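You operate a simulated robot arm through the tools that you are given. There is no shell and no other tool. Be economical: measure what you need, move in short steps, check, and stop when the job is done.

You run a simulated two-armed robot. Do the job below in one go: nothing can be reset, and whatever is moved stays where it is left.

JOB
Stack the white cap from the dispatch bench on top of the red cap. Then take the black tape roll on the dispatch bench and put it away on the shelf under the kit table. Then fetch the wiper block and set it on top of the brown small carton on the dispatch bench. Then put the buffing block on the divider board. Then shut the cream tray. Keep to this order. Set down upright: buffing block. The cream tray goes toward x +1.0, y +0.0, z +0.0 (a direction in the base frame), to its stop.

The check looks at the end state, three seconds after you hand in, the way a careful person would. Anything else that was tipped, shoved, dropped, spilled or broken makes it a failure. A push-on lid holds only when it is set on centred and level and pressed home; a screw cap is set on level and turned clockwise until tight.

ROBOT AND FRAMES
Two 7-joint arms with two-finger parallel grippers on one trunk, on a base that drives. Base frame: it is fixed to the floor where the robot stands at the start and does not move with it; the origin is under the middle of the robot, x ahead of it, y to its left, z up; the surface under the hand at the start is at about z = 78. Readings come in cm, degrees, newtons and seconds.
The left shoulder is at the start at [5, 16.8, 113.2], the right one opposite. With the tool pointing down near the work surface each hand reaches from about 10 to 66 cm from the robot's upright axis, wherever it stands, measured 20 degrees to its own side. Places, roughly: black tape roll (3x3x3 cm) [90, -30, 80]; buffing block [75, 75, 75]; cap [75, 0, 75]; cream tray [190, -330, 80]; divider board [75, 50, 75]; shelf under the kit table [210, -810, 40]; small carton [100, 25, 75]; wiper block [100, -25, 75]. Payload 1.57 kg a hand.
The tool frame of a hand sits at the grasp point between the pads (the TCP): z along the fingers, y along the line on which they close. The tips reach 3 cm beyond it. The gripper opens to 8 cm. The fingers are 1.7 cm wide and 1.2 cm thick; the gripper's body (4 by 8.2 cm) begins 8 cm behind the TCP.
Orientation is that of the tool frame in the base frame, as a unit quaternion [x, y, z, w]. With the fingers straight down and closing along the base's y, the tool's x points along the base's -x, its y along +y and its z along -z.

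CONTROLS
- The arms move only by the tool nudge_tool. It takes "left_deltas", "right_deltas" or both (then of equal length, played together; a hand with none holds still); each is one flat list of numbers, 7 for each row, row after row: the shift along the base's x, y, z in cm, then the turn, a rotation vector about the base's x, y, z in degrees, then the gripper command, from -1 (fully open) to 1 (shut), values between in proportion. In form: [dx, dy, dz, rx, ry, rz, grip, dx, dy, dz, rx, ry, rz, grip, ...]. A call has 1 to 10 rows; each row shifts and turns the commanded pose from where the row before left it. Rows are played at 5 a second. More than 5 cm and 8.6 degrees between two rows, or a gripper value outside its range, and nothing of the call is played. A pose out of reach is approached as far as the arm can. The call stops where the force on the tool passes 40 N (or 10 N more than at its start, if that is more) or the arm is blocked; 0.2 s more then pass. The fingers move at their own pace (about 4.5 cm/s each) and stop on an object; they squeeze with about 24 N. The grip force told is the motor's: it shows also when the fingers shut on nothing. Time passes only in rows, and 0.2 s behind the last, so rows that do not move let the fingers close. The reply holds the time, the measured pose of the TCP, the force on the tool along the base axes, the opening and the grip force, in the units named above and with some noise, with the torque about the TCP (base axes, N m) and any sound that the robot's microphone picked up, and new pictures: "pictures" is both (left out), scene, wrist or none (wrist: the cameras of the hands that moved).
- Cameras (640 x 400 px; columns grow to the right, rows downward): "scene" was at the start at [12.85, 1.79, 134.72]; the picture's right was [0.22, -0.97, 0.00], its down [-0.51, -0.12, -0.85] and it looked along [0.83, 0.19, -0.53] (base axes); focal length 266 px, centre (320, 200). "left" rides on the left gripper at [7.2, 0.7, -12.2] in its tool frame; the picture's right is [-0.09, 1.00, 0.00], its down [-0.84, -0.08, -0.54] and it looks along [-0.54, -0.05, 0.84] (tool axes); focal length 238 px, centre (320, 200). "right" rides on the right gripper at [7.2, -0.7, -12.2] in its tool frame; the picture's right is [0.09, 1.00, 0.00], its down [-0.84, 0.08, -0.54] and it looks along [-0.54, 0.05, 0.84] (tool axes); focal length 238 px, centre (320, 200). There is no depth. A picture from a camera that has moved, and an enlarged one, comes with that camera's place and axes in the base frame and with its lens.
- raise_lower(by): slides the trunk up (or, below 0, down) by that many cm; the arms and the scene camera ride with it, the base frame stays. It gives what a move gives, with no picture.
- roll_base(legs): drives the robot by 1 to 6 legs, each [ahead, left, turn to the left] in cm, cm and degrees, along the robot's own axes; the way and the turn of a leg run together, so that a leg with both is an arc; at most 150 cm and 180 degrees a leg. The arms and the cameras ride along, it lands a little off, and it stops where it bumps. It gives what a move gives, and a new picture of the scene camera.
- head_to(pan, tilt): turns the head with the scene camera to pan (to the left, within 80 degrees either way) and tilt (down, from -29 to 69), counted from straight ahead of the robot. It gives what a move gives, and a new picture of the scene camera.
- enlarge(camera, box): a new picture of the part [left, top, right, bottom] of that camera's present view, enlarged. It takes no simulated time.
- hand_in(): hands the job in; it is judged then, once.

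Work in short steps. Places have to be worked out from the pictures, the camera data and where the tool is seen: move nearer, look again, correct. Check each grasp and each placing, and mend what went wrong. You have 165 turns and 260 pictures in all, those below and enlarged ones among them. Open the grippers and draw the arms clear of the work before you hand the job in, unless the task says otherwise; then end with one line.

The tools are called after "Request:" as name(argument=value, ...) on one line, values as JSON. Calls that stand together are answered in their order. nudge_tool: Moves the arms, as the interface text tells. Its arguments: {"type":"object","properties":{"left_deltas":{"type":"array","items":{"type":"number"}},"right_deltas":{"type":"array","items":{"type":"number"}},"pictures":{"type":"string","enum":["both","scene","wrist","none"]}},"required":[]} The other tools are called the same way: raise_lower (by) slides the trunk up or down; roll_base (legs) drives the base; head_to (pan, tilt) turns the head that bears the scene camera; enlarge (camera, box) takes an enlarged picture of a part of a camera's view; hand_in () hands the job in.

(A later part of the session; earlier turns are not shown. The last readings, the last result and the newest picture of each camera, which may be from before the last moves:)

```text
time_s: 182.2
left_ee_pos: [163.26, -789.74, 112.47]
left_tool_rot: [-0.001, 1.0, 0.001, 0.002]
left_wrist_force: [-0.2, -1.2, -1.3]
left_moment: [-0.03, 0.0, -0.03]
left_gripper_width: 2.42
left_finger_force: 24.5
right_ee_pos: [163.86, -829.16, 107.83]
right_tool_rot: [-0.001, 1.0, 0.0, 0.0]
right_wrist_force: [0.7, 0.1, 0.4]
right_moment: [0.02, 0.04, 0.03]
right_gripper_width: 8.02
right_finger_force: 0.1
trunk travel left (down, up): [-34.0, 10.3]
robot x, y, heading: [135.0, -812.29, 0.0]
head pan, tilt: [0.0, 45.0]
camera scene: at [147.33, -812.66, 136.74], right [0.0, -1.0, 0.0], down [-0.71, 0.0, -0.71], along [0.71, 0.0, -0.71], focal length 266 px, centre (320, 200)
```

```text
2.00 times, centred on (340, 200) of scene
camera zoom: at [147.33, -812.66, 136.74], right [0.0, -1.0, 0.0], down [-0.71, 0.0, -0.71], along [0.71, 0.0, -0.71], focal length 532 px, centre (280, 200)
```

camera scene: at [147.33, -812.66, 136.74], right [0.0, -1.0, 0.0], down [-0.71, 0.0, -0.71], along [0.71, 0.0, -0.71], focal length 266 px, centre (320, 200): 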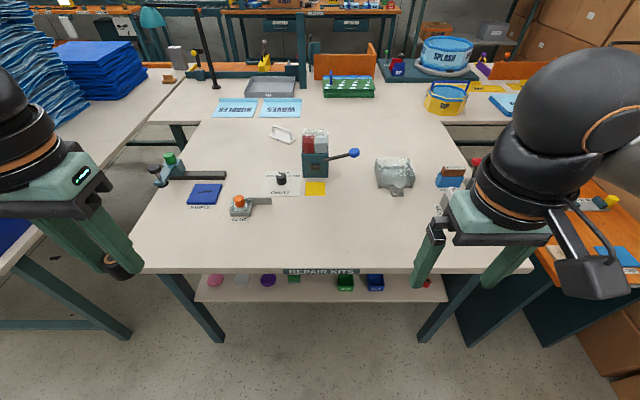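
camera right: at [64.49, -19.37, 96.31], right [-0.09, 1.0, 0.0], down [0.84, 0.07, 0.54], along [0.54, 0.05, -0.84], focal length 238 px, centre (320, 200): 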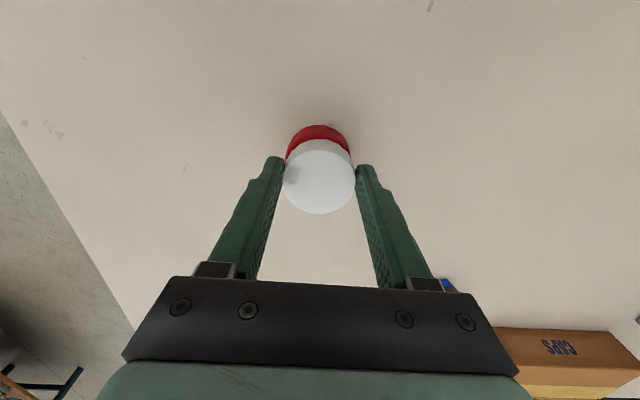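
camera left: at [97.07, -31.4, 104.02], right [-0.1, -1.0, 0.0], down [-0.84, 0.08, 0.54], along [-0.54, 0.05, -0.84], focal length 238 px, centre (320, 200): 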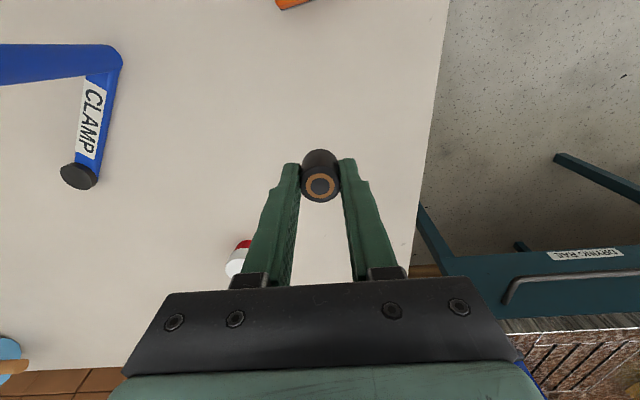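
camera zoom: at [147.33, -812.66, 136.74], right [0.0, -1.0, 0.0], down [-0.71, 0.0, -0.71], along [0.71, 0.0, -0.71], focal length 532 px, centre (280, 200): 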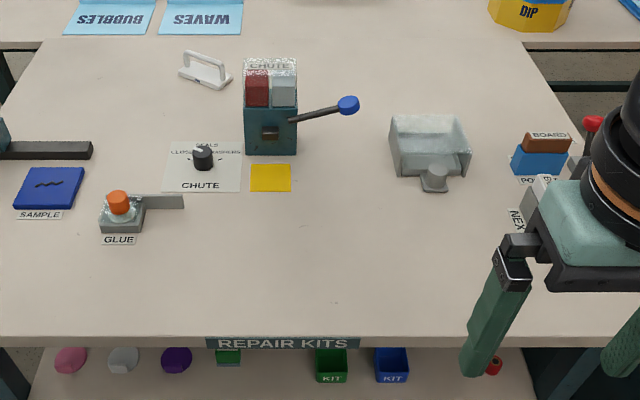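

Gap at y≈-812 between the green tag and the kit box. Lower trunk 10 and move the roll above the free tabletop front at [187,-803].

Request:
raise_lower(by=-10)

Request:
nudge_tool(left_deltas=[4, -2.2, -1, 0, 0, 0, 1, 4, -2.2, -1, 0, 0, 0, 1, 4, -2.2, -2, 0, 0, 0, 1, 4, -2.2, -2, 0, 0, 0, 1, 4, -2.2, -2, 0, 0, 0, 1, 3.7, -2.2, -2.5, 0, 0, 0, 1, 0, 0, -3, 0, 0, 0, 1, 0, 0, -3, 0, 0, 0, 1, 0, 0, -2.5, 0, 0, 0, 1, 0, 0, 0, 0, 0, 0, 1], pictures="both")

```text
time_s: 183.5
left_ee_pos: [163.16, -789.6, 102.46]
left_tool_rot: [0.0, 1.0, -0.001, 0.001]
left_wrist_force: [0.3, 0.0, 0.1]
left_moment: [-0.02, -0.01, 0.01]
left_gripper_width: 2.47
left_finger_force: 23.8
right_ee_pos: [163.82, -829.05, 97.63]
right_tool_rot: [-0.001, 1.0, 0.0, 0.001]
right_wrist_force: [0.0, -0.6, 0.5]
right_moment: [0.02, -0.01, -0.01]
right_gripper_width: 7.98
right_finger_force: 0.1
trunk travel left (down, up): [-24.0, 20.3]
robot x, y, heading: [135.31, -812.44, 0.1]
head pan, tilt: [0.0, 45.0]
```

```text
time_s: 185.7
left_ee_pos: [186.81, -802.73, 83.38]
left_tool_rot: [0.0, 1.0, 0.0, 0.001]
left_wrist_force: [-0.6, -0.1, 0.4]
left_moment: [0.0, -0.02, 0.01]
left_gripper_width: 2.47
left_finger_force: 23.9
right_ee_pos: [163.76, -829.2, 97.79]
right_tool_rot: [-0.001, 1.0, 0.0, 0.0]
right_wrist_force: [0.2, -0.6, 0.9]
right_moment: [0.02, 0.0, 0.01]
right_gripper_width: 8.02
right_finger_force: 0.0
trunk travel left (down, up): [-24.0, 20.3]
robot x, y, heading: [135.24, -812.35, 0.0]
head pan, tilt: [0.0, 45.0]
camera scene: at [147.29, -812.62, 126.75], right [0.0, -1.0, 0.0], down [-0.71, 0.0, -0.71], along [0.71, 0.0, -0.71], focal length 266 px, centre (320, 200)
camera left: at [179.66, -802.03, 95.44], right [0.09, 1.0, 0.0], down [0.84, -0.08, 0.54], along [0.54, -0.05, -0.84], focal length 238 px, centre (320, 200)
```

scene: 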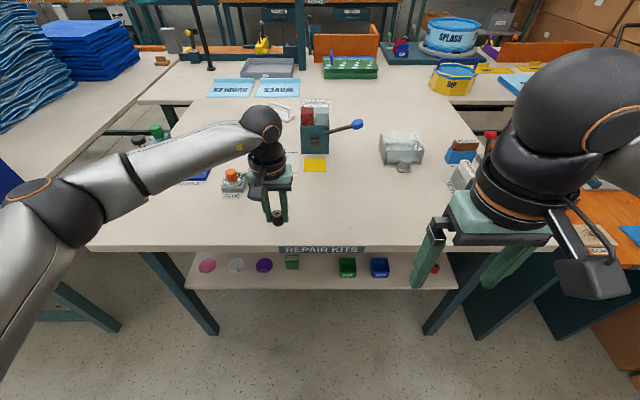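
left: 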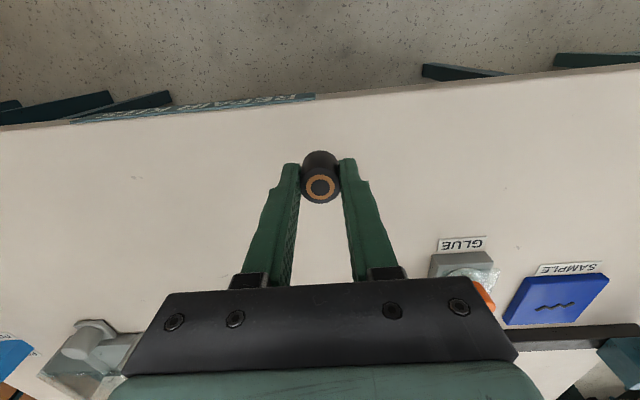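

Lower gently to table contact.

Request:
nudge_tool(left_deltas=[0, 0, -0.8, 0, 0, 0, 1, 0, 0, -0.5, 0, 0, 0, 1, 0, 0, 0, 0, 0, 0, 1], pictures="none")

Request:
nudge_tool(left_deltas=[0, 0, -0.25, 0, 0, 0, 1, 0, 0, 0, 0, 0, 0, 1], pictures="none")

```text
time_s: 186.5
left_ee_pos: [186.92, -802.74, 82.04]
left_tool_rot: [-0.001, 1.0, 0.0, 0.001]
left_wrist_force: [0.3, -0.2, 0.6]
left_moment: [0.04, 0.0, -0.02]
left_gripper_width: 2.47
left_finger_force: 23.5
right_ee_pos: [163.86, -829.15, 97.8]
right_tool_rot: [0.0, 1.0, 0.0, 0.0]
right_wrist_force: [0.3, 0.6, 0.2]
right_moment: [0.02, 0.0, 0.0]
right_gripper_width: 8.01
right_finger_force: 0.1
trunk travel left (down, up): [-24.0, 20.3]
robot x, y, heading: [134.7, -812.41, -0.1]
head pan, tilt: [0.0, 45.0]
```

```text
time_s: 187.1
left_ee_pos: [187.01, -802.65, 81.81]
left_tool_rot: [-0.001, 1.0, 0.0, 0.001]
left_wrist_force: [0.5, -0.1, -0.2]
left_moment: [0.0, 0.02, -0.01]
left_gripper_width: 2.47
left_finger_force: 23.9
right_ee_pos: [163.76, -829.1, 97.89]
right_tool_rot: [0.0, 1.0, 0.0, 0.0]
right_wrist_force: [0.0, 0.6, 0.3]
right_moment: [0.0, 0.04, 0.0]
right_gripper_width: 8.02
right_finger_force: 0.0
trunk travel left (down, up): [-24.0, 20.3]
robot x, y, heading: [134.88, -812.42, -0.0]
head pan, tilt: [0.0, 45.0]
```

Request:
nudge_tool(left_deltas=[0, 0, -0.25, 0, 0, 0, 1, 0, 0, 0, 0, 0, 0, 1], pictures="none")

Request:
nudge_tool(left_deltas=[0, 0, -0.2, 0, 0, 0, 1, 0, 0, 0, 0, 0, 0, 1], pictures="wrist")

```text
time_s: 187.7
left_ee_pos: [186.73, -802.95, 81.68]
left_tool_rot: [-0.001, 1.0, 0.0, 0.001]
left_wrist_force: [-0.2, -0.1, 0.2]
left_moment: [0.01, -0.01, 0.0]
left_gripper_width: 2.48
left_finger_force: 24.1
right_ee_pos: [163.62, -829.18, 97.87]
right_tool_rot: [-0.001, 1.0, 0.0, 0.0]
right_wrist_force: [0.3, 0.2, -0.4]
right_moment: [-0.01, 0.0, 0.02]
right_gripper_width: 8.01
right_finger_force: 0.1
trunk travel left (down, up): [-24.0, 20.3]
robot x, y, heading: [134.87, -812.41, -0.1]
head pan, tilt: [0.0, 45.0]
```

```text
time_s: 188.3
left_ee_pos: [186.88, -802.82, 81.46]
left_tool_rot: [-0.001, 1.0, 0.0, 0.001]
left_wrist_force: [-0.4, -0.4, 0.7]
left_moment: [0.0, 0.02, 0.02]
left_gripper_width: 2.46
left_finger_force: 24.5
right_ee_pos: [163.81, -829.14, 97.68]
right_tool_rot: [-0.001, 1.0, 0.0, 0.0]
right_wrist_force: [0.2, 0.6, 0.2]
right_moment: [0.02, -0.03, 0.01]
right_gripper_width: 8.01
right_finger_force: 0.1
trunk travel left (down, up): [-24.0, 20.3]
robot x, y, heading: [135.25, -812.46, 0.2]
head pan, tilt: [0.0, 45.0]
camera left: at [179.6, -802.13, 93.62], right [0.09, 1.0, 0.0], down [0.84, -0.08, 0.54], along [0.54, -0.05, -0.84], focal length 238 px, centre (320, 200)
```

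left: 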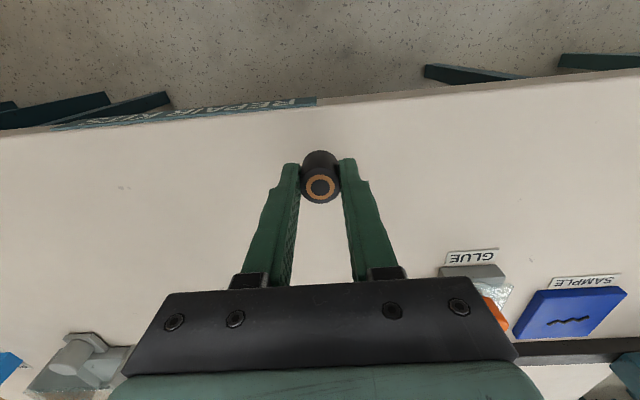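

No contact yet; keep lowering by small steps.

Request:
nudge_tool(left_deltas=[0, 0, -0.25, 0, 0, 0, 1, 0, 0, -0.25, 0, 0, 0, 1, 0, 0, 0, 0, 0, 0, 1], pictures="none")

Request:
nudge_tool(left_deltas=[0, 0, -0.25, 0, 0, 0, 1, 0, 0, -0.2, 0, 0, 0, 1, 0, 0, 0, 0, 0, 0, 1], pictures="none")

Request:
nudge_tool(left_deltas=[0, 0, -0.2, 0, 0, 0, 1, 0, 0, 0, 0, 0, 0, 1], pictures="wrist")

```text
time_s: 189.1
left_ee_pos: [186.93, -802.94, 81.01]
left_tool_rot: [-0.001, 1.0, 0.0, 0.0]
left_wrist_force: [0.1, -0.5, -0.2]
left_moment: [-0.02, -0.01, -0.01]
left_gripper_width: 2.45
left_finger_force: 24.2
right_ee_pos: [163.85, -829.16, 97.82]
right_tool_rot: [-0.001, 1.0, 0.0, 0.001]
right_wrist_force: [0.2, -0.1, -0.7]
right_moment: [0.0, 0.01, 0.01]
right_gripper_width: 8.0
right_finger_force: 0.1
trunk travel left (down, up): [-24.0, 20.3]
robot x, y, heading: [135.05, -812.87, -0.1]
head pan, tilt: [0.0, 45.0]
```

```text
time_s: 189.9
left_ee_pos: [186.92, -802.89, 80.51]
left_tool_rot: [-0.001, 1.0, 0.0, 0.001]
left_wrist_force: [-0.5, -0.3, 0.2]
left_moment: [-0.03, -0.02, 0.03]
left_gripper_width: 2.5
left_finger_force: 23.8
right_ee_pos: [163.88, -829.22, 97.79]
right_tool_rot: [-0.001, 1.0, 0.0, 0.0]
right_wrist_force: [0.8, 0.0, 0.0]
right_moment: [0.01, 0.02, -0.01]
right_gripper_width: 8.01
right_finger_force: 0.0
trunk travel left (down, up): [-24.0, 20.3]
robot x, y, heading: [135.0, -812.68, -0.1]
head pan, tilt: [0.0, 45.0]
```

```text
time_s: 190.5
left_ee_pos: [186.78, -802.83, 80.35]
left_tool_rot: [-0.001, 1.0, 0.0, 0.0]
left_wrist_force: [-0.5, 0.1, -0.6]
left_moment: [0.01, 0.01, 0.01]
left_gripper_width: 2.47
left_finger_force: 24.3
right_ee_pos: [163.83, -829.08, 97.85]
right_tool_rot: [-0.001, 1.0, 0.0, 0.0]
right_wrist_force: [-0.2, -0.4, -0.1]
right_moment: [-0.01, -0.02, 0.01]
right_gripper_width: 8.01
right_finger_force: 0.1
trunk travel left (down, up): [-24.0, 20.3]
robot x, y, heading: [135.15, -811.81, -0.0]
head pan, tilt: [0.0, 45.0]
camera left: at [179.63, -802.19, 92.52], right [0.09, 1.0, 0.0], down [0.84, -0.08, 0.54], along [0.54, -0.05, -0.84], focal length 238 px, centre (320, 200)
```

left: 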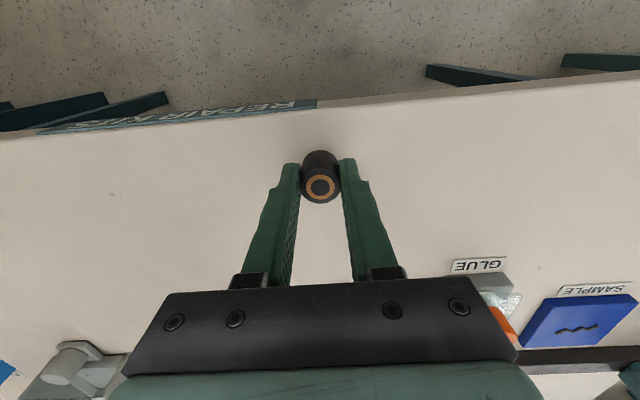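

Triangulating the label gives the table at z≈75, so contact should be at TCP≈78.9.

Request:
nudge_tool(left_deltas=[0, 0, -0.4, 0, 0, 0, 1, 0, 0, -0.4, 0, 0, 0, 1, 0, 0, 0, 0, 0, 0, 1], pictures="none")

Request:
nudge_tool(left_deltas=[0, 0, -0.3, 0, 0, 0, 1, 0, 0, 0, 0, 0, 0, 1], pictures="none")

Request:
nudge_tool(left_deltas=[0, 0, -0.3, 0, 0, 0, 1, 0, 0, 0, 0, 0, 0, 1], pictures="none")

```text
time_s: 191.3
left_ee_pos: [186.96, -802.98, 79.65]
left_tool_rot: [-0.001, 1.0, 0.0, 0.003]
left_wrist_force: [-2.0, 2.3, 14.4]
left_moment: [0.09, 0.04, 0.01]
left_gripper_width: 2.48
left_finger_force: 23.8
right_ee_pos: [163.66, -829.1, 97.84]
right_tool_rot: [-0.002, 1.0, 0.0, 0.0]
right_wrist_force: [0.5, 0.8, -0.6]
right_moment: [0.0, 0.01, 0.01]
right_gripper_width: 7.98
right_finger_force: 0.0
trunk travel left (down, up): [-24.0, 20.3]
robot x, y, heading: [135.16, -812.65, 0.1]
head pan, tilt: [0.0, 45.0]
```

```text
time_s: 191.9
left_ee_pos: [186.94, -803.04, 79.4]
left_tool_rot: [-0.001, 1.0, -0.002, 0.003]
left_wrist_force: [0.7, 1.8, 21.6]
left_moment: [0.05, -0.07, 0.0]
left_gripper_width: 2.52
left_finger_force: 23.9
right_ee_pos: [163.76, -829.06, 97.87]
right_tool_rot: [-0.002, 1.0, 0.0, 0.002]
right_wrist_force: [-0.1, 0.1, 0.1]
right_moment: [0.01, 0.03, 0.05]
right_gripper_width: 8.0
right_finger_force: 0.0
trunk travel left (down, up): [-24.0, 20.3]
robot x, y, heading: [135.12, -812.53, 0.1]
head pan, tilt: [0.0, 45.0]
```

```text
time_s: 192.5
left_ee_pos: [186.87, -803.03, 79.12]
left_tool_rot: [-0.001, 1.0, 0.0, 0.003]
left_wrist_force: [-1.3, 0.1, 22.1]
left_moment: [0.04, -0.02, 0.02]
left_gripper_width: 2.43
left_finger_force: 24.1
right_ee_pos: [163.67, -829.14, 97.89]
right_tool_rot: [-0.001, 1.0, 0.0, 0.002]
right_wrist_force: [0.5, 0.4, -0.1]
right_moment: [-0.02, -0.02, -0.02]
right_gripper_width: 7.99
right_finger_force: 0.2
trunk travel left (down, up): [-24.0, 20.3]
robot x, y, heading: [135.31, -812.36, 0.1]
head pan, tilt: [0.0, 45.0]
```

Roll is standing on the table (surface ≈75.9). Open, lift, back off and pitch the tool 45° forward.

Request:
nudge_tool(left_deltas=[0, 0, 0.1, 0, 0, 0, 0.3, 0, 0, 0, 0, 0, 0, -0.5, 0, 0, 0.5, 0, 0, 0, -1, 0, 0, 4, 0, 0, 0, -1, -2, 0, 4, 0, -8, 0, -1, -3, 0, 2, 0, -8, 0, -1, -3, 0, 0, 0, -8, 0, -1, -2, 0, 0, 0, -8, 0, -1, 0, 0, 0, 0, -8, 0, -1, 0, 0, 0, 0, -5, 0, -1], pictures="both")

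```text
time_s: 194.7
left_ee_pos: [176.9, -802.97, 89.55]
left_tool_rot: [-0.001, 0.923, 0.0, 0.384]
left_wrist_force: [-1.2, 0.3, 0.0]
left_moment: [0.0, -0.01, -0.04]
left_gripper_width: 8.01
left_finger_force: 0.0
right_ee_pos: [163.81, -829.08, 97.81]
right_tool_rot: [-0.001, 1.0, 0.0, 0.0]
right_wrist_force: [-0.6, 0.1, -0.7]
right_moment: [0.03, 0.0, 0.02]
right_gripper_width: 7.99
right_finger_force: 0.0
trunk travel left (down, up): [-24.0, 20.3]
robot x, y, heading: [134.97, -812.42, -0.1]
head pan, tilt: [0.0, 45.0]
camera scene: at [147.29, -812.62, 126.75], right [0.0, -1.0, 0.0], down [-0.71, 0.0, -0.71], along [0.71, 0.0, -0.71], focal length 266 px, centre (320, 200)
camera left: at [163.09, -802.22, 93.06], right [0.06, 1.0, 0.06], down [0.21, -0.08, 0.98], along [0.98, -0.05, -0.21], focal length 238 px, centre (320, 200)
```

scene: 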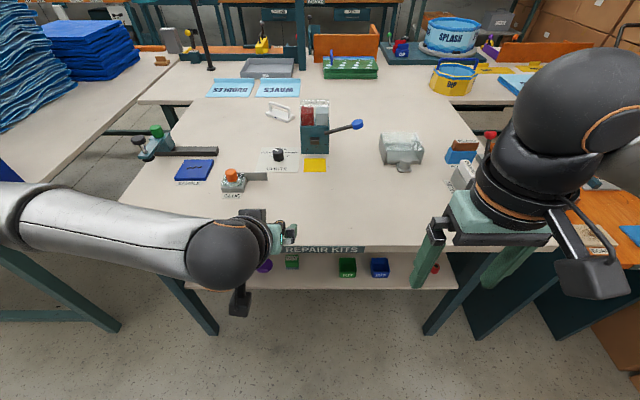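
left: 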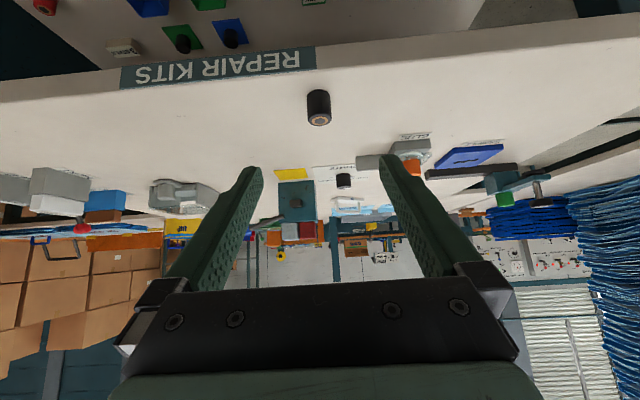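

Roll is centred in y. Approach along the fingers in two stages.

Request:
nudge_tool(left_deltas=[1.6, 0, -2.4, 0, 0, 0, -1, 1.7, 0, -2.5, 0, 0, 0, -1, 2, 0, -2, 0, 0, 0, -1, 1.8, 0, -1.8, 0, 0, 0, -1, 0, 0, 0, 0, 0, 0, -1], pictures="wrist")

```text
time_s: 195.9
left_ee_pos: [183.94, -802.88, 80.84]
left_tool_rot: [0.0, 0.924, -0.001, 0.383]
left_wrist_force: [-0.2, -0.6, 0.0]
left_moment: [-0.06, 0.0, 0.02]
left_gripper_width: 8.01
left_finger_force: 0.1
right_ee_pos: [163.85, -829.08, 97.75]
right_tool_rot: [-0.001, 1.0, 0.0, 0.0]
right_wrist_force: [-0.6, 0.2, -0.3]
right_moment: [0.01, 0.0, -0.01]
right_gripper_width: 8.02
right_finger_force: 0.0
trunk travel left (down, up): [-24.0, 20.3]
robot x, y, heading: [134.68, -812.55, -0.1]
head pan, tilt: [0.0, 45.0]
camera left: at [170.16, -802.18, 84.4], right [0.06, 1.0, 0.06], down [0.21, -0.08, 0.98], along [0.98, -0.05, -0.21], focal length 238 px, centre (320, 200)
```

left: 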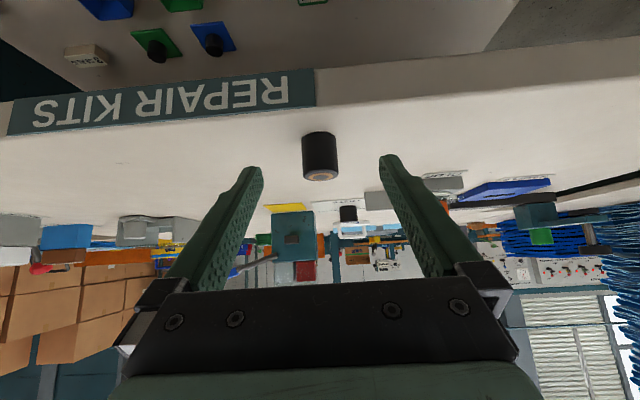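

Good alignment; final approach and close.

Request:
nudge_tool(left_deltas=[1.0, 0, -1.0, 0, 0, 0, -1, 0.9, 0, -0.8, 0, 0, 0, -1, 0, 0, 0, 0, 0, 0, 1, 0, 0, 0, 0, 0, 0, 1, 0, 0, 0, 0, 0, 0, 1, 0, 0, 0, 0, 0, 0, 1, 0, 0, 1, 0, 0, 0, 1, 0, 0, 3, 0, 0, 0, 1], pictures="wrist")

```text
time_s: 197.7
left_ee_pos: [185.89, -803.07, 82.92]
left_tool_rot: [-0.001, 0.923, 0.0, 0.384]
left_wrist_force: [-1.2, -0.1, -0.5]
left_moment: [0.01, -0.03, -0.02]
left_gripper_width: 2.45
left_finger_force: 23.9
right_ee_pos: [163.85, -829.18, 97.72]
right_tool_rot: [0.0, 1.0, 0.0, 0.001]
right_wrist_force: [1.0, 1.3, -0.1]
right_moment: [-0.03, 0.01, 0.0]
right_gripper_width: 7.99
right_finger_force: 0.0
trunk travel left (down, up): [-24.0, 20.3]
robot x, y, heading: [135.21, -812.08, 0.0]
head pan, tilt: [0.0, 45.0]
camera left: at [172.12, -802.35, 86.42], right [0.06, 1.0, 0.07], down [0.21, -0.08, 0.98], along [0.98, -0.05, -0.21], focal length 238 px, centre (320, 200)
```

left: 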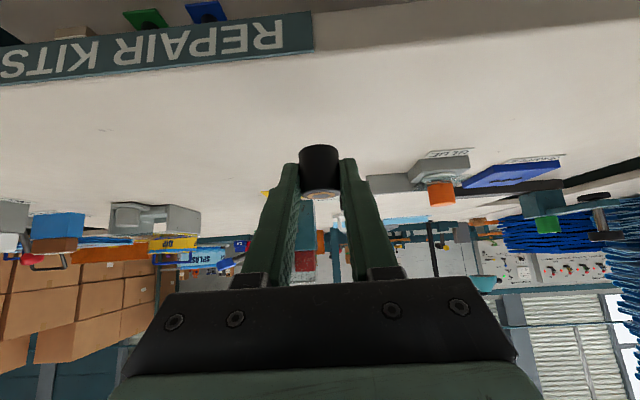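

Regrasped upright with the pitched tool. Withdraw from over the table, raise the right hand, then lower the trunk.

Request:
nudge_tool(left_deltas=[-4.5, 0, 1, 0, 0, 0, 1, -4.5, 0, 0, 0, 0, 0, 1, -4.5, -2, 0, 0, 0, 0, 1, -4.5, -2, 0, 0, 0, 0, 1, -4.5, -2, 0, 0, 0, 0, 1, -3.5, -2, 0, 0, 0, 0, 1], right_deltas=[0, 0, 3, 0, 0, 0, -1, 0, 0, 3, 0, 0, 0, -1, 0, -1, 3, 0, 0, 0, -1, 0, -1, 3, 0, 0, 0, -1, 0, -1, 3, 0, 0, 0, -1, 0, 0, 0, 0, 0, 0, -1], pictures="none")

Request:
raise_lower(by=-23)

Request:
head_to(pan=0, tilt=30)

Request:
enlarge(camera="left", box=[0, 0, 640, 400])

```text
time_s: 199.0
left_ee_pos: [167.12, -804.91, 84.51]
left_tool_rot: [-0.086, 0.912, 0.043, 0.399]
left_wrist_force: [0.8, 0.8, 1.0]
left_moment: [0.01, 0.01, 0.02]
left_gripper_width: 2.45
left_finger_force: 24.0
right_ee_pos: [164.0, -832.14, 112.79]
right_tool_rot: [-0.001, 1.0, 0.001, 0.001]
right_wrist_force: [-0.4, 0.3, -0.5]
right_moment: [0.0, 0.01, 0.05]
right_gripper_width: 8.02
right_finger_force: 0.1
trunk travel left (down, up): [-24.0, 20.3]
robot x, y, heading: [134.99, -812.36, -0.0]
head pan, tilt: [0.0, 45.0]
stopped in row 6 (left hand): the force on the tool passed its limit at 62 N (the readings are from after the stop); the commanded pose is now the measured one
```

```text
time_s: 201.4
left_ee_pos: [167.03, -804.98, 61.7]
left_tool_rot: [-0.086, 0.912, 0.044, 0.399]
left_wrist_force: [0.1, -0.3, -1.1]
left_moment: [0.02, 0.03, 0.01]
left_gripper_width: 2.48
left_finger_force: 23.6
right_ee_pos: [164.06, -832.14, 89.76]
right_tool_rot: [0.0, 1.0, 0.001, 0.0]
right_wrist_force: [0.3, 0.3, 0.9]
right_moment: [0.01, -0.05, 0.03]
right_gripper_width: 8.01
right_finger_force: 0.1
trunk travel left (down, up): [-1.0, 43.3]
robot x, y, heading: [134.88, -812.42, -0.2]
head pan, tilt: [0.0, 45.0]
```

```text
time_s: 202.2
left_ee_pos: [167.05, -805.05, 61.65]
left_tool_rot: [-0.086, 0.912, 0.044, 0.398]
left_wrist_force: [-0.6, 0.1, -0.3]
left_moment: [0.01, 0.0, 0.01]
left_gripper_width: 2.46
left_finger_force: 24.5
right_ee_pos: [164.11, -832.04, 89.87]
right_tool_rot: [0.001, 1.0, 0.001, 0.001]
right_wrist_force: [0.6, 0.1, 0.4]
right_moment: [-0.01, 0.02, -0.03]
right_gripper_width: 8.01
right_finger_force: 0.1
trunk travel left (down, up): [-1.0, 43.3]
robot x, y, heading: [135.16, -812.45, -0.3]
head pan, tilt: [0.0, 30.0]
camera scene: at [148.2, -812.64, 106.0], right [0.0, -1.0, 0.0], down [-0.5, 0.0, -0.87], along [0.87, 0.0, -0.5], focal length 266 px, centre (320, 200)
```

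scene: 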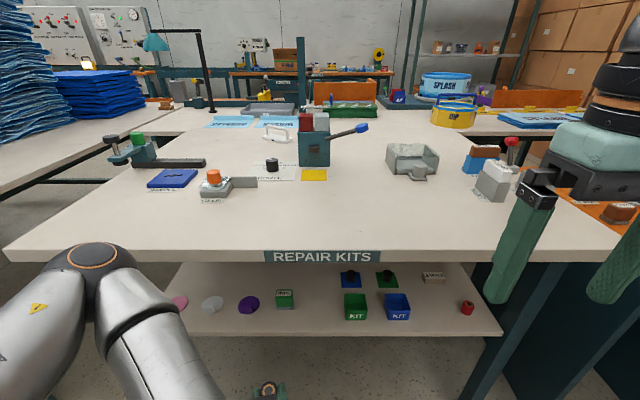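

```text
1.00 times, centred on (320, 200) of left (not enlarged: the box is as wide or as high as the picture)
camera zoom: at [153.24, -806.93, 64.58], right [-0.13, 0.99, 0.08], down [0.18, -0.06, 0.98], along [0.97, 0.14, -0.17], focal length 238 px, centre (320, 200)
```

zoom: 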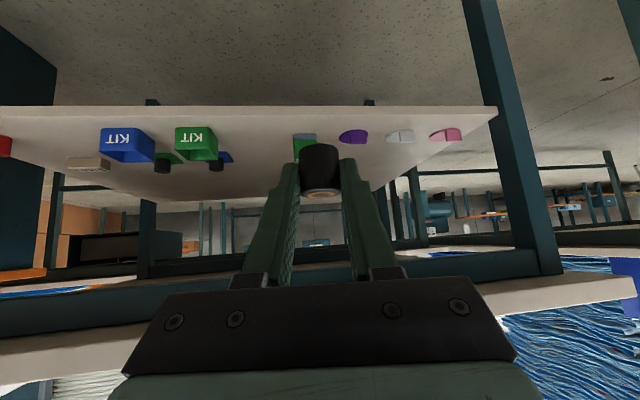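

The hand had touched the robot's own torso and yawed ~11°; roll still held. I move forward clear of the torso, straighten yaw, and go down to shelf-entry height in line with the gap (y≈-812).

Request:
nudge_tool(left_deltas=[2, -1, -1, 0, 0, 0, 1, 2, -1, -2, 0, 0, 0, 1, 1, -1, -3, 0, 0, -4, 1, 1, -1.5, -3, 0, 0, -4, 1, 0.5, -1.5, -2.5, 0, 0, -3, 1, 0, -1, -2.5, 0, 0, 0, 1, 0, 0, 0, 0, 0, 0, 1], pictures="both")

```text
time_s: 203.8
left_ee_pos: [173.58, -811.74, 47.53]
left_tool_rot: [0.005, 0.916, 0.005, 0.4]
left_wrist_force: [0.8, 0.1, -0.5]
left_moment: [0.01, 0.0, 0.0]
left_gripper_width: 2.48
left_finger_force: 24.3
right_ee_pos: [164.07, -832.17, 89.79]
right_tool_rot: [0.0, 1.0, 0.001, 0.002]
right_wrist_force: [-0.3, 0.7, 0.5]
right_moment: [0.0, -0.04, -0.05]
right_gripper_width: 8.0
right_finger_force: 0.0
trunk travel left (down, up): [-1.0, 43.3]
robot x, y, heading: [134.89, -812.26, 0.1]
head pan, tilt: [0.0, 30.0]
camera scene: at [148.2, -812.64, 106.01], right [0.0, -1.0, 0.0], down [-0.5, 0.0, -0.87], along [0.87, 0.0, -0.5], focal length 266 px, centre (320, 200)
camera left: at [159.65, -811.04, 50.58], right [0.07, 0.99, 0.08], down [0.17, -0.09, 0.98], along [0.98, -0.05, -0.17], focal length 238 px, centre (320, 200)
```

scene: 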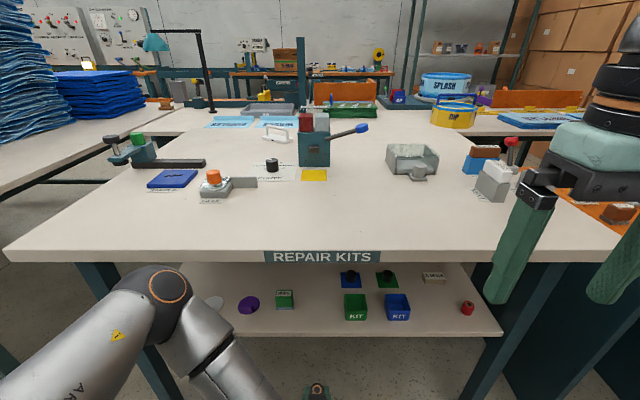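
left: 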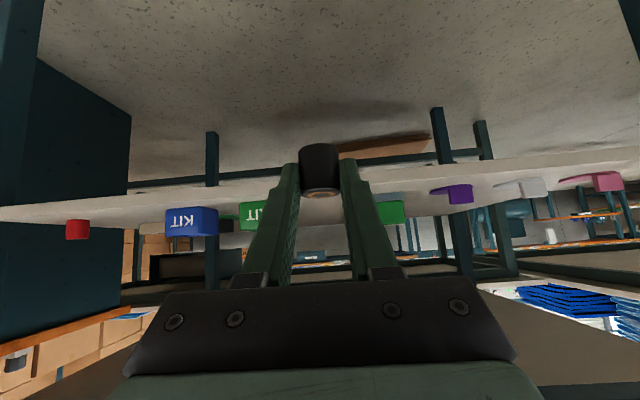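

I look closer to judge the shelf edge height vs the roll.

Request:
enlarge(camera="left", box=[180, 110, 460, 285])

```text
2.29 times, centred on (320, 198) of left
camera zoom: at [159.65, -811.04, 50.58], right [0.07, 0.99, 0.08], down [0.17, -0.09, 0.98], along [0.98, -0.05, -0.17], focal length 545 px, centre (320, 206)
```

zoom: 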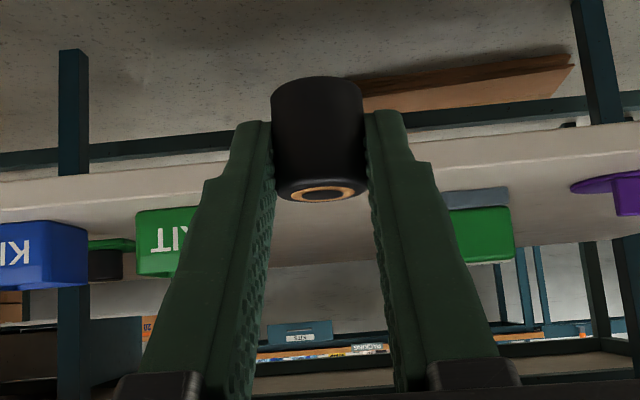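

Shelf top seems ≈44, so I raise to TCP 50 and move in to x≈188 first.

Request:
nudge_tool(left_deltas=[2, -0.3, 2.5, 0, 0, 0, 1, 4, -0.2, 0, 0, 0, 0, 1, 4, 0, 0, 0, 0, 0, 1, 4, 0, 0, 0, 0, 0, 1, 0, 0, 0, 0, 0, 0, 1], pictures="both")

```text
time_s: 205.0
left_ee_pos: [187.19, -812.47, 50.19]
left_tool_rot: [0.003, 0.917, 0.005, 0.4]
left_wrist_force: [0.1, -0.5, -1.0]
left_moment: [0.0, 0.01, 0.0]
left_gripper_width: 2.48
left_finger_force: 24.2
right_ee_pos: [164.09, -832.03, 89.78]
right_tool_rot: [-0.001, 1.0, 0.001, 0.001]
right_wrist_force: [0.4, 0.4, 0.3]
right_moment: [-0.02, -0.02, 0.02]
right_gripper_width: 8.0
right_finger_force: 0.1
trunk travel left (down, up): [-1.0, 43.3]
robot x, y, heading: [135.64, -812.69, 0.3]
head pan, tilt: [0.0, 30.0]
camera scene: at [148.2, -812.64, 106.01], right [0.0, -1.0, 0.0], down [-0.5, 0.0, -0.87], along [0.87, 0.0, -0.5], focal length 266 px, centre (320, 200)
camera left: at [173.37, -811.64, 53.19], right [0.07, 0.99, 0.08], down [0.17, -0.09, 0.98], along [0.98, -0.05, -0.18], focal length 238 px, centre (320, 200)
```

scene: 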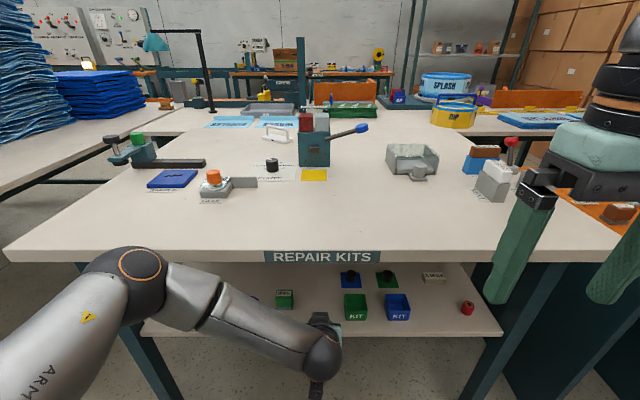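
left: 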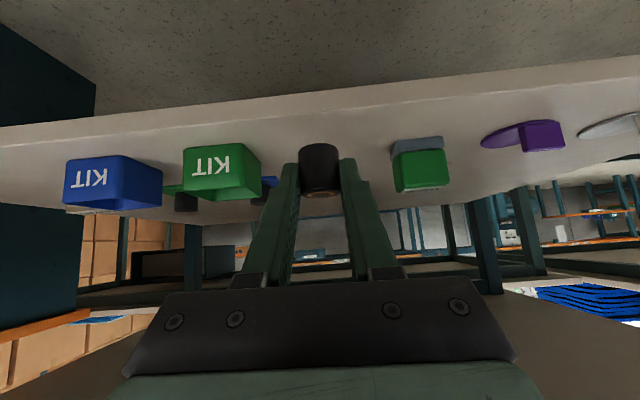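

Shelf top ≈44, gap lined up. Move 7 cm in and look.

Request:
nudge_tool(left_deltas=[3.6, 0.2, 0, 0, 0, 0, 1, 3.6, 0.2, 0, 0, 0, 0, 1, 0, 0, -1, 0, 0, 0, 1, 0, 0, 0, 0, 0, 0, 1], pictures="both")

```text
time_s: 206.0
left_ee_pos: [194.31, -812.03, 49.12]
left_tool_rot: [0.005, 0.916, 0.004, 0.401]
left_wrist_force: [-0.3, -0.3, -0.2]
left_moment: [0.01, -0.02, 0.0]
left_gripper_width: 2.49
left_finger_force: 24.2
right_ee_pos: [163.84, -832.07, 89.78]
right_tool_rot: [0.001, 1.0, 0.001, 0.001]
right_wrist_force: [-0.4, 0.3, -0.6]
right_moment: [-0.02, -0.01, 0.0]
right_gripper_width: 7.99
right_finger_force: 0.0
trunk travel left (down, up): [-1.0, 43.3]
robot x, y, heading: [134.82, -812.57, 0.1]
head pan, tilt: [0.0, 30.0]
camera scene: at [148.2, -812.64, 106.01], right [0.0, -1.0, 0.0], down [-0.5, 0.0, -0.87], along [0.87, 0.0, -0.5], focal length 266 px, centre (320, 200)
camera left: at [180.45, -811.3, 52.1], right [0.07, 0.99, 0.08], down [0.17, -0.09, 0.98], along [0.98, -0.05, -0.17], focal length 238 px, centre (320, 200)
```

scene: 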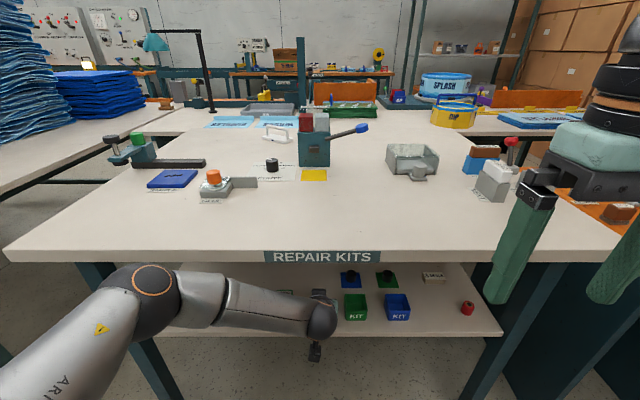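
left: 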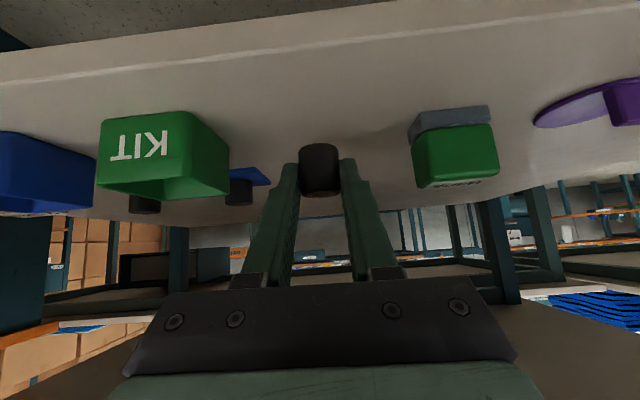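

Good clearance both sides. Lower to contact.

Request:
nudge_tool(left_deltas=[0, 0, -0.7, 0, 0, 0, 1, 0, 0, -0.5, 0, 0, 0, 1, 0, 0, 0, 0, 0, 0, 1], pictures="none")

Request:
nudge_tool(left_deltas=[0, 0, -0.4, 0, 0, 0, 1, 0, 0, 0, 0, 0, 0, 1], pictures="none")

Request:
nudge_tool(left_deltas=[0, 0, -0.3, 0, 0, 0, 1, 0, 0, 0, 0, 0, 0, 1], pictures="wrist")

```text
time_s: 206.8
left_ee_pos: [194.46, -812.04, 47.84]
left_tool_rot: [0.003, 0.916, 0.005, 0.401]
left_wrist_force: [0.0, 0.1, 0.5]
left_moment: [0.02, 0.01, -0.03]
left_gripper_width: 2.46
left_finger_force: 23.8
right_ee_pos: [164.01, -832.11, 89.79]
right_tool_rot: [0.0, 1.0, 0.001, 0.001]
right_wrist_force: [-0.2, -0.5, -1.0]
right_moment: [-0.04, 0.02, -0.01]
right_gripper_width: 7.97
right_finger_force: 0.0
trunk travel left (down, up): [-1.0, 43.3]
robot x, y, heading: [134.71, -812.61, -0.1]
head pan, tilt: [0.0, 30.0]
```

```text
time_s: 207.4
left_ee_pos: [194.44, -812.05, 47.46]
left_tool_rot: [0.003, 0.916, 0.005, 0.401]
left_wrist_force: [-1.1, -0.5, -0.1]
left_moment: [0.03, 0.01, 0.02]
left_gripper_width: 2.5
left_finger_force: 23.5
right_ee_pos: [164.0, -832.06, 89.81]
right_tool_rot: [0.0, 1.0, 0.001, 0.001]
right_wrist_force: [-0.2, 0.4, 0.3]
right_moment: [-0.01, 0.01, 0.0]
right_gripper_width: 8.01
right_finger_force: 0.0
trunk travel left (down, up): [-1.0, 43.3]
robot x, y, heading: [135.39, -812.23, -0.2]
head pan, tilt: [0.0, 30.0]
```

```text
time_s: 208.0
left_ee_pos: [194.5, -812.11, 47.23]
left_tool_rot: [0.004, 0.916, 0.005, 0.4]
left_wrist_force: [0.7, 0.1, -0.6]
left_moment: [-0.02, -0.01, 0.0]
left_gripper_width: 2.45
left_finger_force: 23.9
right_ee_pos: [164.0, -832.08, 89.8]
right_tool_rot: [-0.001, 1.0, 0.0, 0.001]
right_wrist_force: [-0.3, 0.4, -0.4]
right_moment: [0.01, 0.01, 0.01]
right_gripper_width: 7.96
right_finger_force: 0.0
trunk travel left (down, up): [-1.0, 43.3]
robot x, y, heading: [134.83, -812.36, -0.0]
head pan, tilt: [0.0, 30.0]
camera left: at [180.67, -811.39, 50.28], right [0.07, 0.99, 0.08], down [0.17, -0.09, 0.98], along [0.98, -0.05, -0.17], focal length 238 px, centre (320, 200)
```

left: 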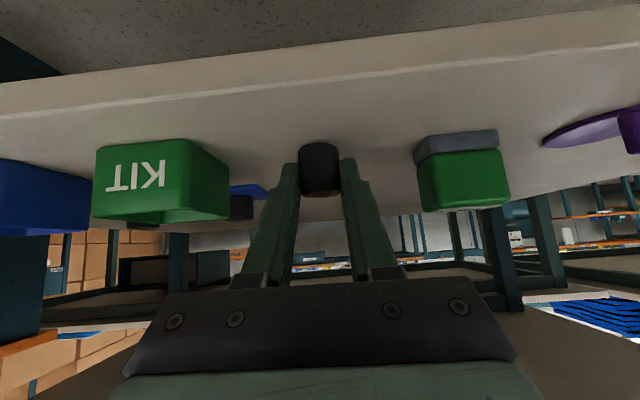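

Request:
nudge_tool(left_deltas=[0, 0, -0.3, 0, 0, 0, 1, 0, 0, 0, 0, 0, 0, 1], pictures="none")

Request:
nudge_tool(left_deltas=[0, 0, -0.3, 0, 0, 0, 1, 0, 0, 0, 0, 0, 0, 1], pictures="none")

Request:
nudge_tool(left_deltas=[0, 0, -0.3, 0, 0, 0, 1, 0, 0, 0, 0, 0, 0, 1], pictures="none")

```text
time_s: 208.6
left_ee_pos: [194.54, -812.1, 47.07]
left_tool_rot: [0.003, 0.916, 0.005, 0.402]
left_wrist_force: [-1.0, 0.1, 5.4]
left_moment: [0.0, 0.02, -0.02]
left_gripper_width: 2.48
left_finger_force: 23.9
right_ee_pos: [163.83, -832.0, 89.8]
right_tool_rot: [0.0, 1.0, -0.001, 0.001]
right_wrist_force: [0.4, 0.0, 0.0]
right_moment: [-0.02, 0.0, 0.0]
right_gripper_width: 7.99
right_finger_force: 0.0
trunk travel left (down, up): [-1.0, 43.3]
robot x, y, heading: [134.86, -812.19, -0.2]
head pan, tilt: [0.0, 30.0]
```

```text
time_s: 209.2
left_ee_pos: [194.66, -812.08, 46.96]
left_tool_rot: [0.004, 0.915, 0.004, 0.404]
left_wrist_force: [-2.5, 0.0, 20.9]
left_moment: [-0.07, 0.0, -0.01]
left_gripper_width: 2.45
left_finger_force: 23.6
right_ee_pos: [163.9, -832.07, 89.84]
right_tool_rot: [0.0, 1.0, 0.001, 0.002]
right_wrist_force: [-0.1, 0.3, -0.2]
right_moment: [0.01, 0.03, 0.03]
right_gripper_width: 8.01
right_finger_force: 0.0
trunk travel left (down, up): [-1.0, 43.3]
robot x, y, heading: [135.07, -812.53, -0.1]
head pan, tilt: [0.0, 30.0]
```

```text
time_s: 209.8
left_ee_pos: [194.67, -812.16, 46.65]
left_tool_rot: [0.004, 0.915, 0.005, 0.403]
left_wrist_force: [0.6, -0.9, 21.2]
left_moment: [-0.17, -0.12, -0.03]
left_gripper_width: 2.49
left_finger_force: 24.3
right_ee_pos: [163.87, -832.23, 89.89]
right_tool_rot: [-0.001, 1.0, 0.001, 0.002]
right_wrist_force: [0.2, 0.4, -0.9]
right_moment: [-0.01, 0.0, 0.01]
right_gripper_width: 7.99
right_finger_force: 0.0
trunk travel left (down, up): [-1.0, 43.3]
robot x, y, heading: [135.19, -812.17, -0.2]
head pan, tilt: [0.0, 30.0]
```

Roll stands on the shelf. Relax, open partly, and withdraw along the finger axis.

Request:
nudge_tool(left_deltas=[0, 0, 0.3, 0, 0, 0, 1, 0, 0, 0, 0, 0, 0, 0.2, 0, 0, 0, 0, 0, 0, -0.1, 0, 0, 0, 0, 0, 0, -0.1, -1.5, 0, 1.3, 0, 0, 0, -0.1, -2, 0, 1.6, 0, 0, 0, -0.1, -3, 0, 1, 0, 0, 0, -0.1, -4, 0, 0, 0, 0, 0, -0.1], pictures="both")

```text
time_s: 211.6
left_ee_pos: [184.02, -812.15, 50.62]
left_tool_rot: [0.003, 0.916, 0.005, 0.402]
left_wrist_force: [0.4, 0.1, -0.3]
left_moment: [-0.05, 0.01, 0.03]
left_gripper_width: 4.42
left_finger_force: 0.1
right_ee_pos: [163.95, -832.09, 89.77]
right_tool_rot: [0.001, 1.0, 0.001, 0.001]
right_wrist_force: [0.7, 0.5, -0.3]
right_moment: [-0.03, 0.01, -0.02]
right_gripper_width: 8.01
right_finger_force: 0.0
trunk travel left (down, up): [-1.0, 43.3]
robot x, y, heading: [135.06, -812.22, -0.0]
head pan, tilt: [0.0, 30.0]
camera scene: at [148.2, -812.64, 106.01], right [0.0, -1.0, 0.0], down [-0.5, 0.0, -0.87], along [0.87, 0.0, -0.5], focal length 266 px, centre (320, 200)
camera left: at [170.2, -811.32, 53.59], right [0.07, 0.99, 0.08], down [0.17, -0.09, 0.98], along [0.98, -0.05, -0.17], focal length 238 px, centre (320, 200)
```

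scene: 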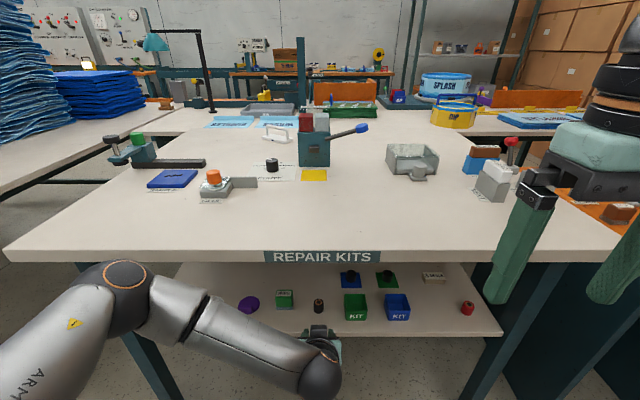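
left: 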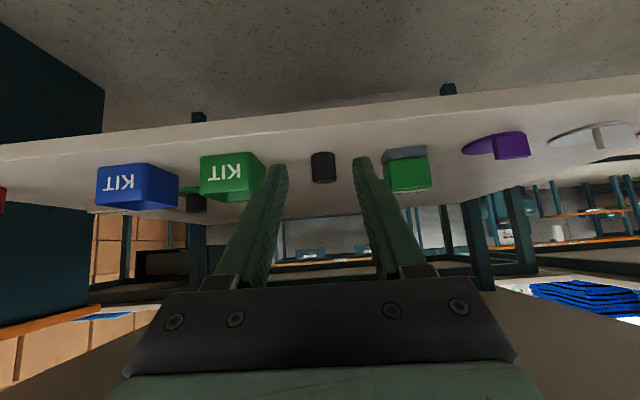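

The roll stands on the shelf. Back the base away, raise the trunk, and restore the tool to vertical.

Request:
roll_base(legs=[[-20, 0, 0]])

Request:
raise_lower(by=35)

Request:
nudge_tool(left_deltas=[0, 2, 3, 0, 8, 0, -1, 0, 2, 3, 0, 8, 0, -1, -1, 2, 3, 0, 8, 0, -1, -2, 2, 3, 0, 8, 0, -1, -2, 3, 3, 0, 8, 0, -1, -2, 4, 2, 0, 7, 0, -1, -2, 4, 2, 0, 0, 0, -1], pictures="scene")

```text
time_s: 213.2
left_ee_pos: [163.84, -811.99, 50.62]
left_tool_rot: [0.003, 0.916, 0.005, 0.4]
left_wrist_force: [0.7, -0.1, 0.9]
left_moment: [-0.02, 0.02, 0.05]
left_gripper_width: 4.4
left_finger_force: 0.0
right_ee_pos: [143.69, -832.06, 89.75]
right_tool_rot: [0.0, 1.0, 0.001, 0.001]
right_wrist_force: [-0.3, -0.1, 0.8]
right_moment: [-0.04, 0.01, -0.02]
right_gripper_width: 7.99
right_finger_force: 0.1
trunk travel left (down, up): [-1.0, 43.3]
robot x, y, heading: [115.05, -812.57, 0.3]
head pan, tilt: [0.0, 30.0]
camera scene: at [127.98, -812.64, 106.01], right [0.0, -1.0, 0.0], down [-0.5, 0.0, -0.87], along [0.87, 0.0, -0.5], focal length 266 px, centre (320, 200)
```

scene: 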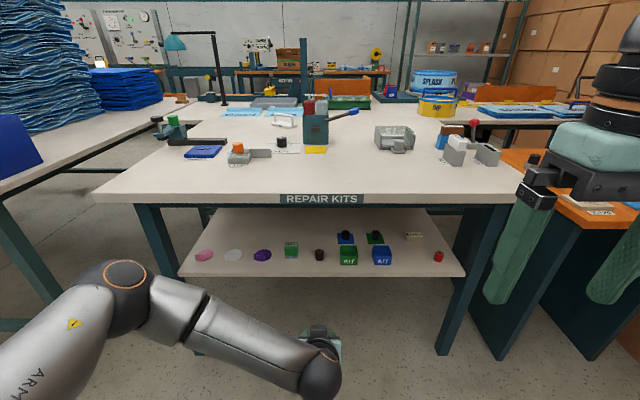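

```text
time_s: 216.6
left_ee_pos: [163.93, -811.98, 85.5]
left_tool_rot: [0.004, 0.916, 0.005, 0.401]
left_wrist_force: [-0.4, -0.8, 0.5]
left_moment: [-0.01, -0.02, 0.03]
left_gripper_width: 4.39
left_finger_force: 0.0
right_ee_pos: [143.75, -832.05, 124.68]
right_tool_rot: [-0.001, 1.0, 0.001, 0.001]
right_wrist_force: [-0.3, 0.7, -0.2]
right_moment: [-0.06, -0.02, -0.02]
right_gripper_width: 8.01
right_finger_force: 0.1
trunk travel left (down, up): [-36.0, 8.3]
robot x, y, heading: [114.86, -812.93, -0.2]
head pan, tilt: [0.0, 30.0]
```

```text
time_s: 218.2
left_ee_pos: [154.58, -792.98, 104.94]
left_tool_rot: [0.006, 1.0, 0.003, 0.002]
left_wrist_force: [-0.6, -0.9, -0.2]
left_moment: [-0.01, -0.03, -0.03]
left_gripper_width: 7.97
left_finger_force: 0.1
right_ee_pos: [143.61, -832.04, 124.86]
right_tool_rot: [0.0, 1.0, 0.001, 0.0]
right_wrist_force: [-0.7, -0.5, 0.1]
right_moment: [-0.01, -0.04, -0.01]
right_gripper_width: 7.98
right_finger_force: 0.1
trunk travel left (down, up): [-36.0, 8.3]
robot x, y, heading: [114.86, -812.3, 0.2]
head pan, tilt: [0.0, 30.0]
camera scene: at [127.89, -812.58, 141.02], right [0.0, -1.0, 0.0], down [-0.5, 0.0, -0.87], along [0.87, 0.0, -0.5], focal length 266 px, centre (320, 200)
```

scene: 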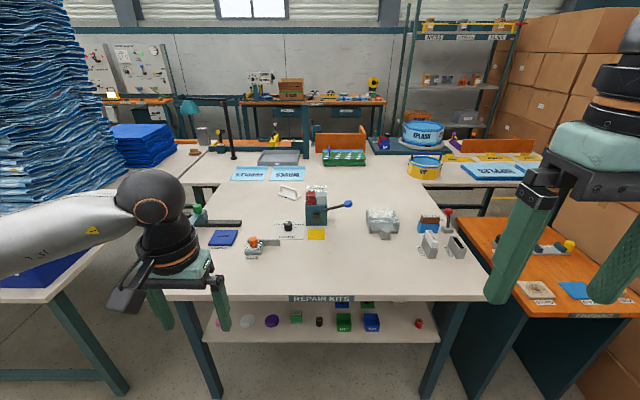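

Tuck the left hand and drive back up the corridor.

Request:
nudge_tool(left_deltas=[-4, 1.5, 2.5, 0, 0, 0, -1, -4, 1.5, 2.5, 0, 0, 0, -1, -3.5, 1, 2.5, 0, 0, 0, -1, 0, 0, 0, 0, 0, 0, -1], pictures="none")

Request:
roll_base(legs=[[0, 0, 89.8], [150, -5, 0]])

```text
time_s: 219.2
left_ee_pos: [143.81, -789.04, 111.89]
left_tool_rot: [0.006, 1.0, 0.003, 0.002]
left_wrist_force: [-0.7, 0.4, 0.1]
left_moment: [-0.01, 0.02, 0.04]
left_gripper_width: 7.98
left_finger_force: 0.0
right_ee_pos: [143.93, -831.99, 124.76]
right_tool_rot: [0.0, 1.0, 0.001, 0.001]
right_wrist_force: [0.4, 0.5, -0.3]
right_moment: [0.0, 0.03, 0.03]
right_gripper_width: 7.99
right_finger_force: 0.1
trunk travel left (down, up): [-36.0, 8.3]
robot x, y, heading: [115.24, -812.54, 0.2]
head pan, tilt: [0.0, 30.0]
```

```text
refused: leg 2 is longer than a leg can be; nothing moved
```

Request:
roll_base(legs=[[0, 0, 89.8], [145, -5, 0], [145, 0, 0]])

```text
time_s: 236.8
left_ee_pos: [90.29, -500.37, 111.95]
left_tool_rot: [0.713, -0.702, -0.004, 0.002]
left_wrist_force: [0.4, 0.5, -0.4]
left_moment: [0.03, 0.01, 0.03]
left_gripper_width: 8.02
left_finger_force: 0.0
right_ee_pos: [133.24, -499.39, 124.77]
right_tool_rot: [0.716, -0.698, 0.0, 0.0]
right_wrist_force: [0.1, 0.6, 0.4]
right_moment: [0.0, 0.01, 0.01]
right_gripper_width: 8.02
right_finger_force: 0.0
trunk travel left (down, up): [-36.0, 8.3]
robot x, y, heading: [114.52, -528.95, 91.6]
head pan, tilt: [0.0, 30.0]
camera scene: at [114.08, -515.98, 141.0], right [1.0, 0.03, 0.0], down [0.01, -0.5, -0.87], along [-0.02, 0.87, -0.5], focal length 266 px, centre (320, 200)
```

scene: 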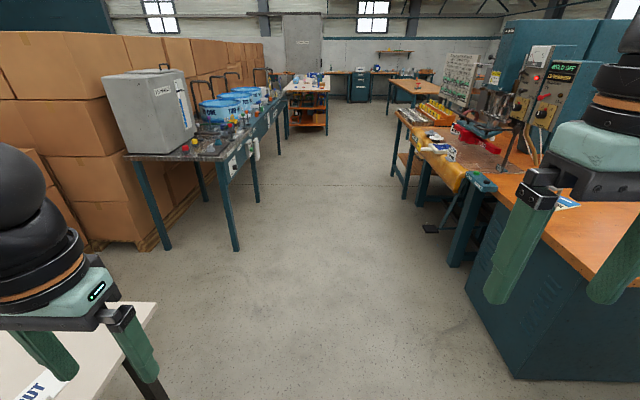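

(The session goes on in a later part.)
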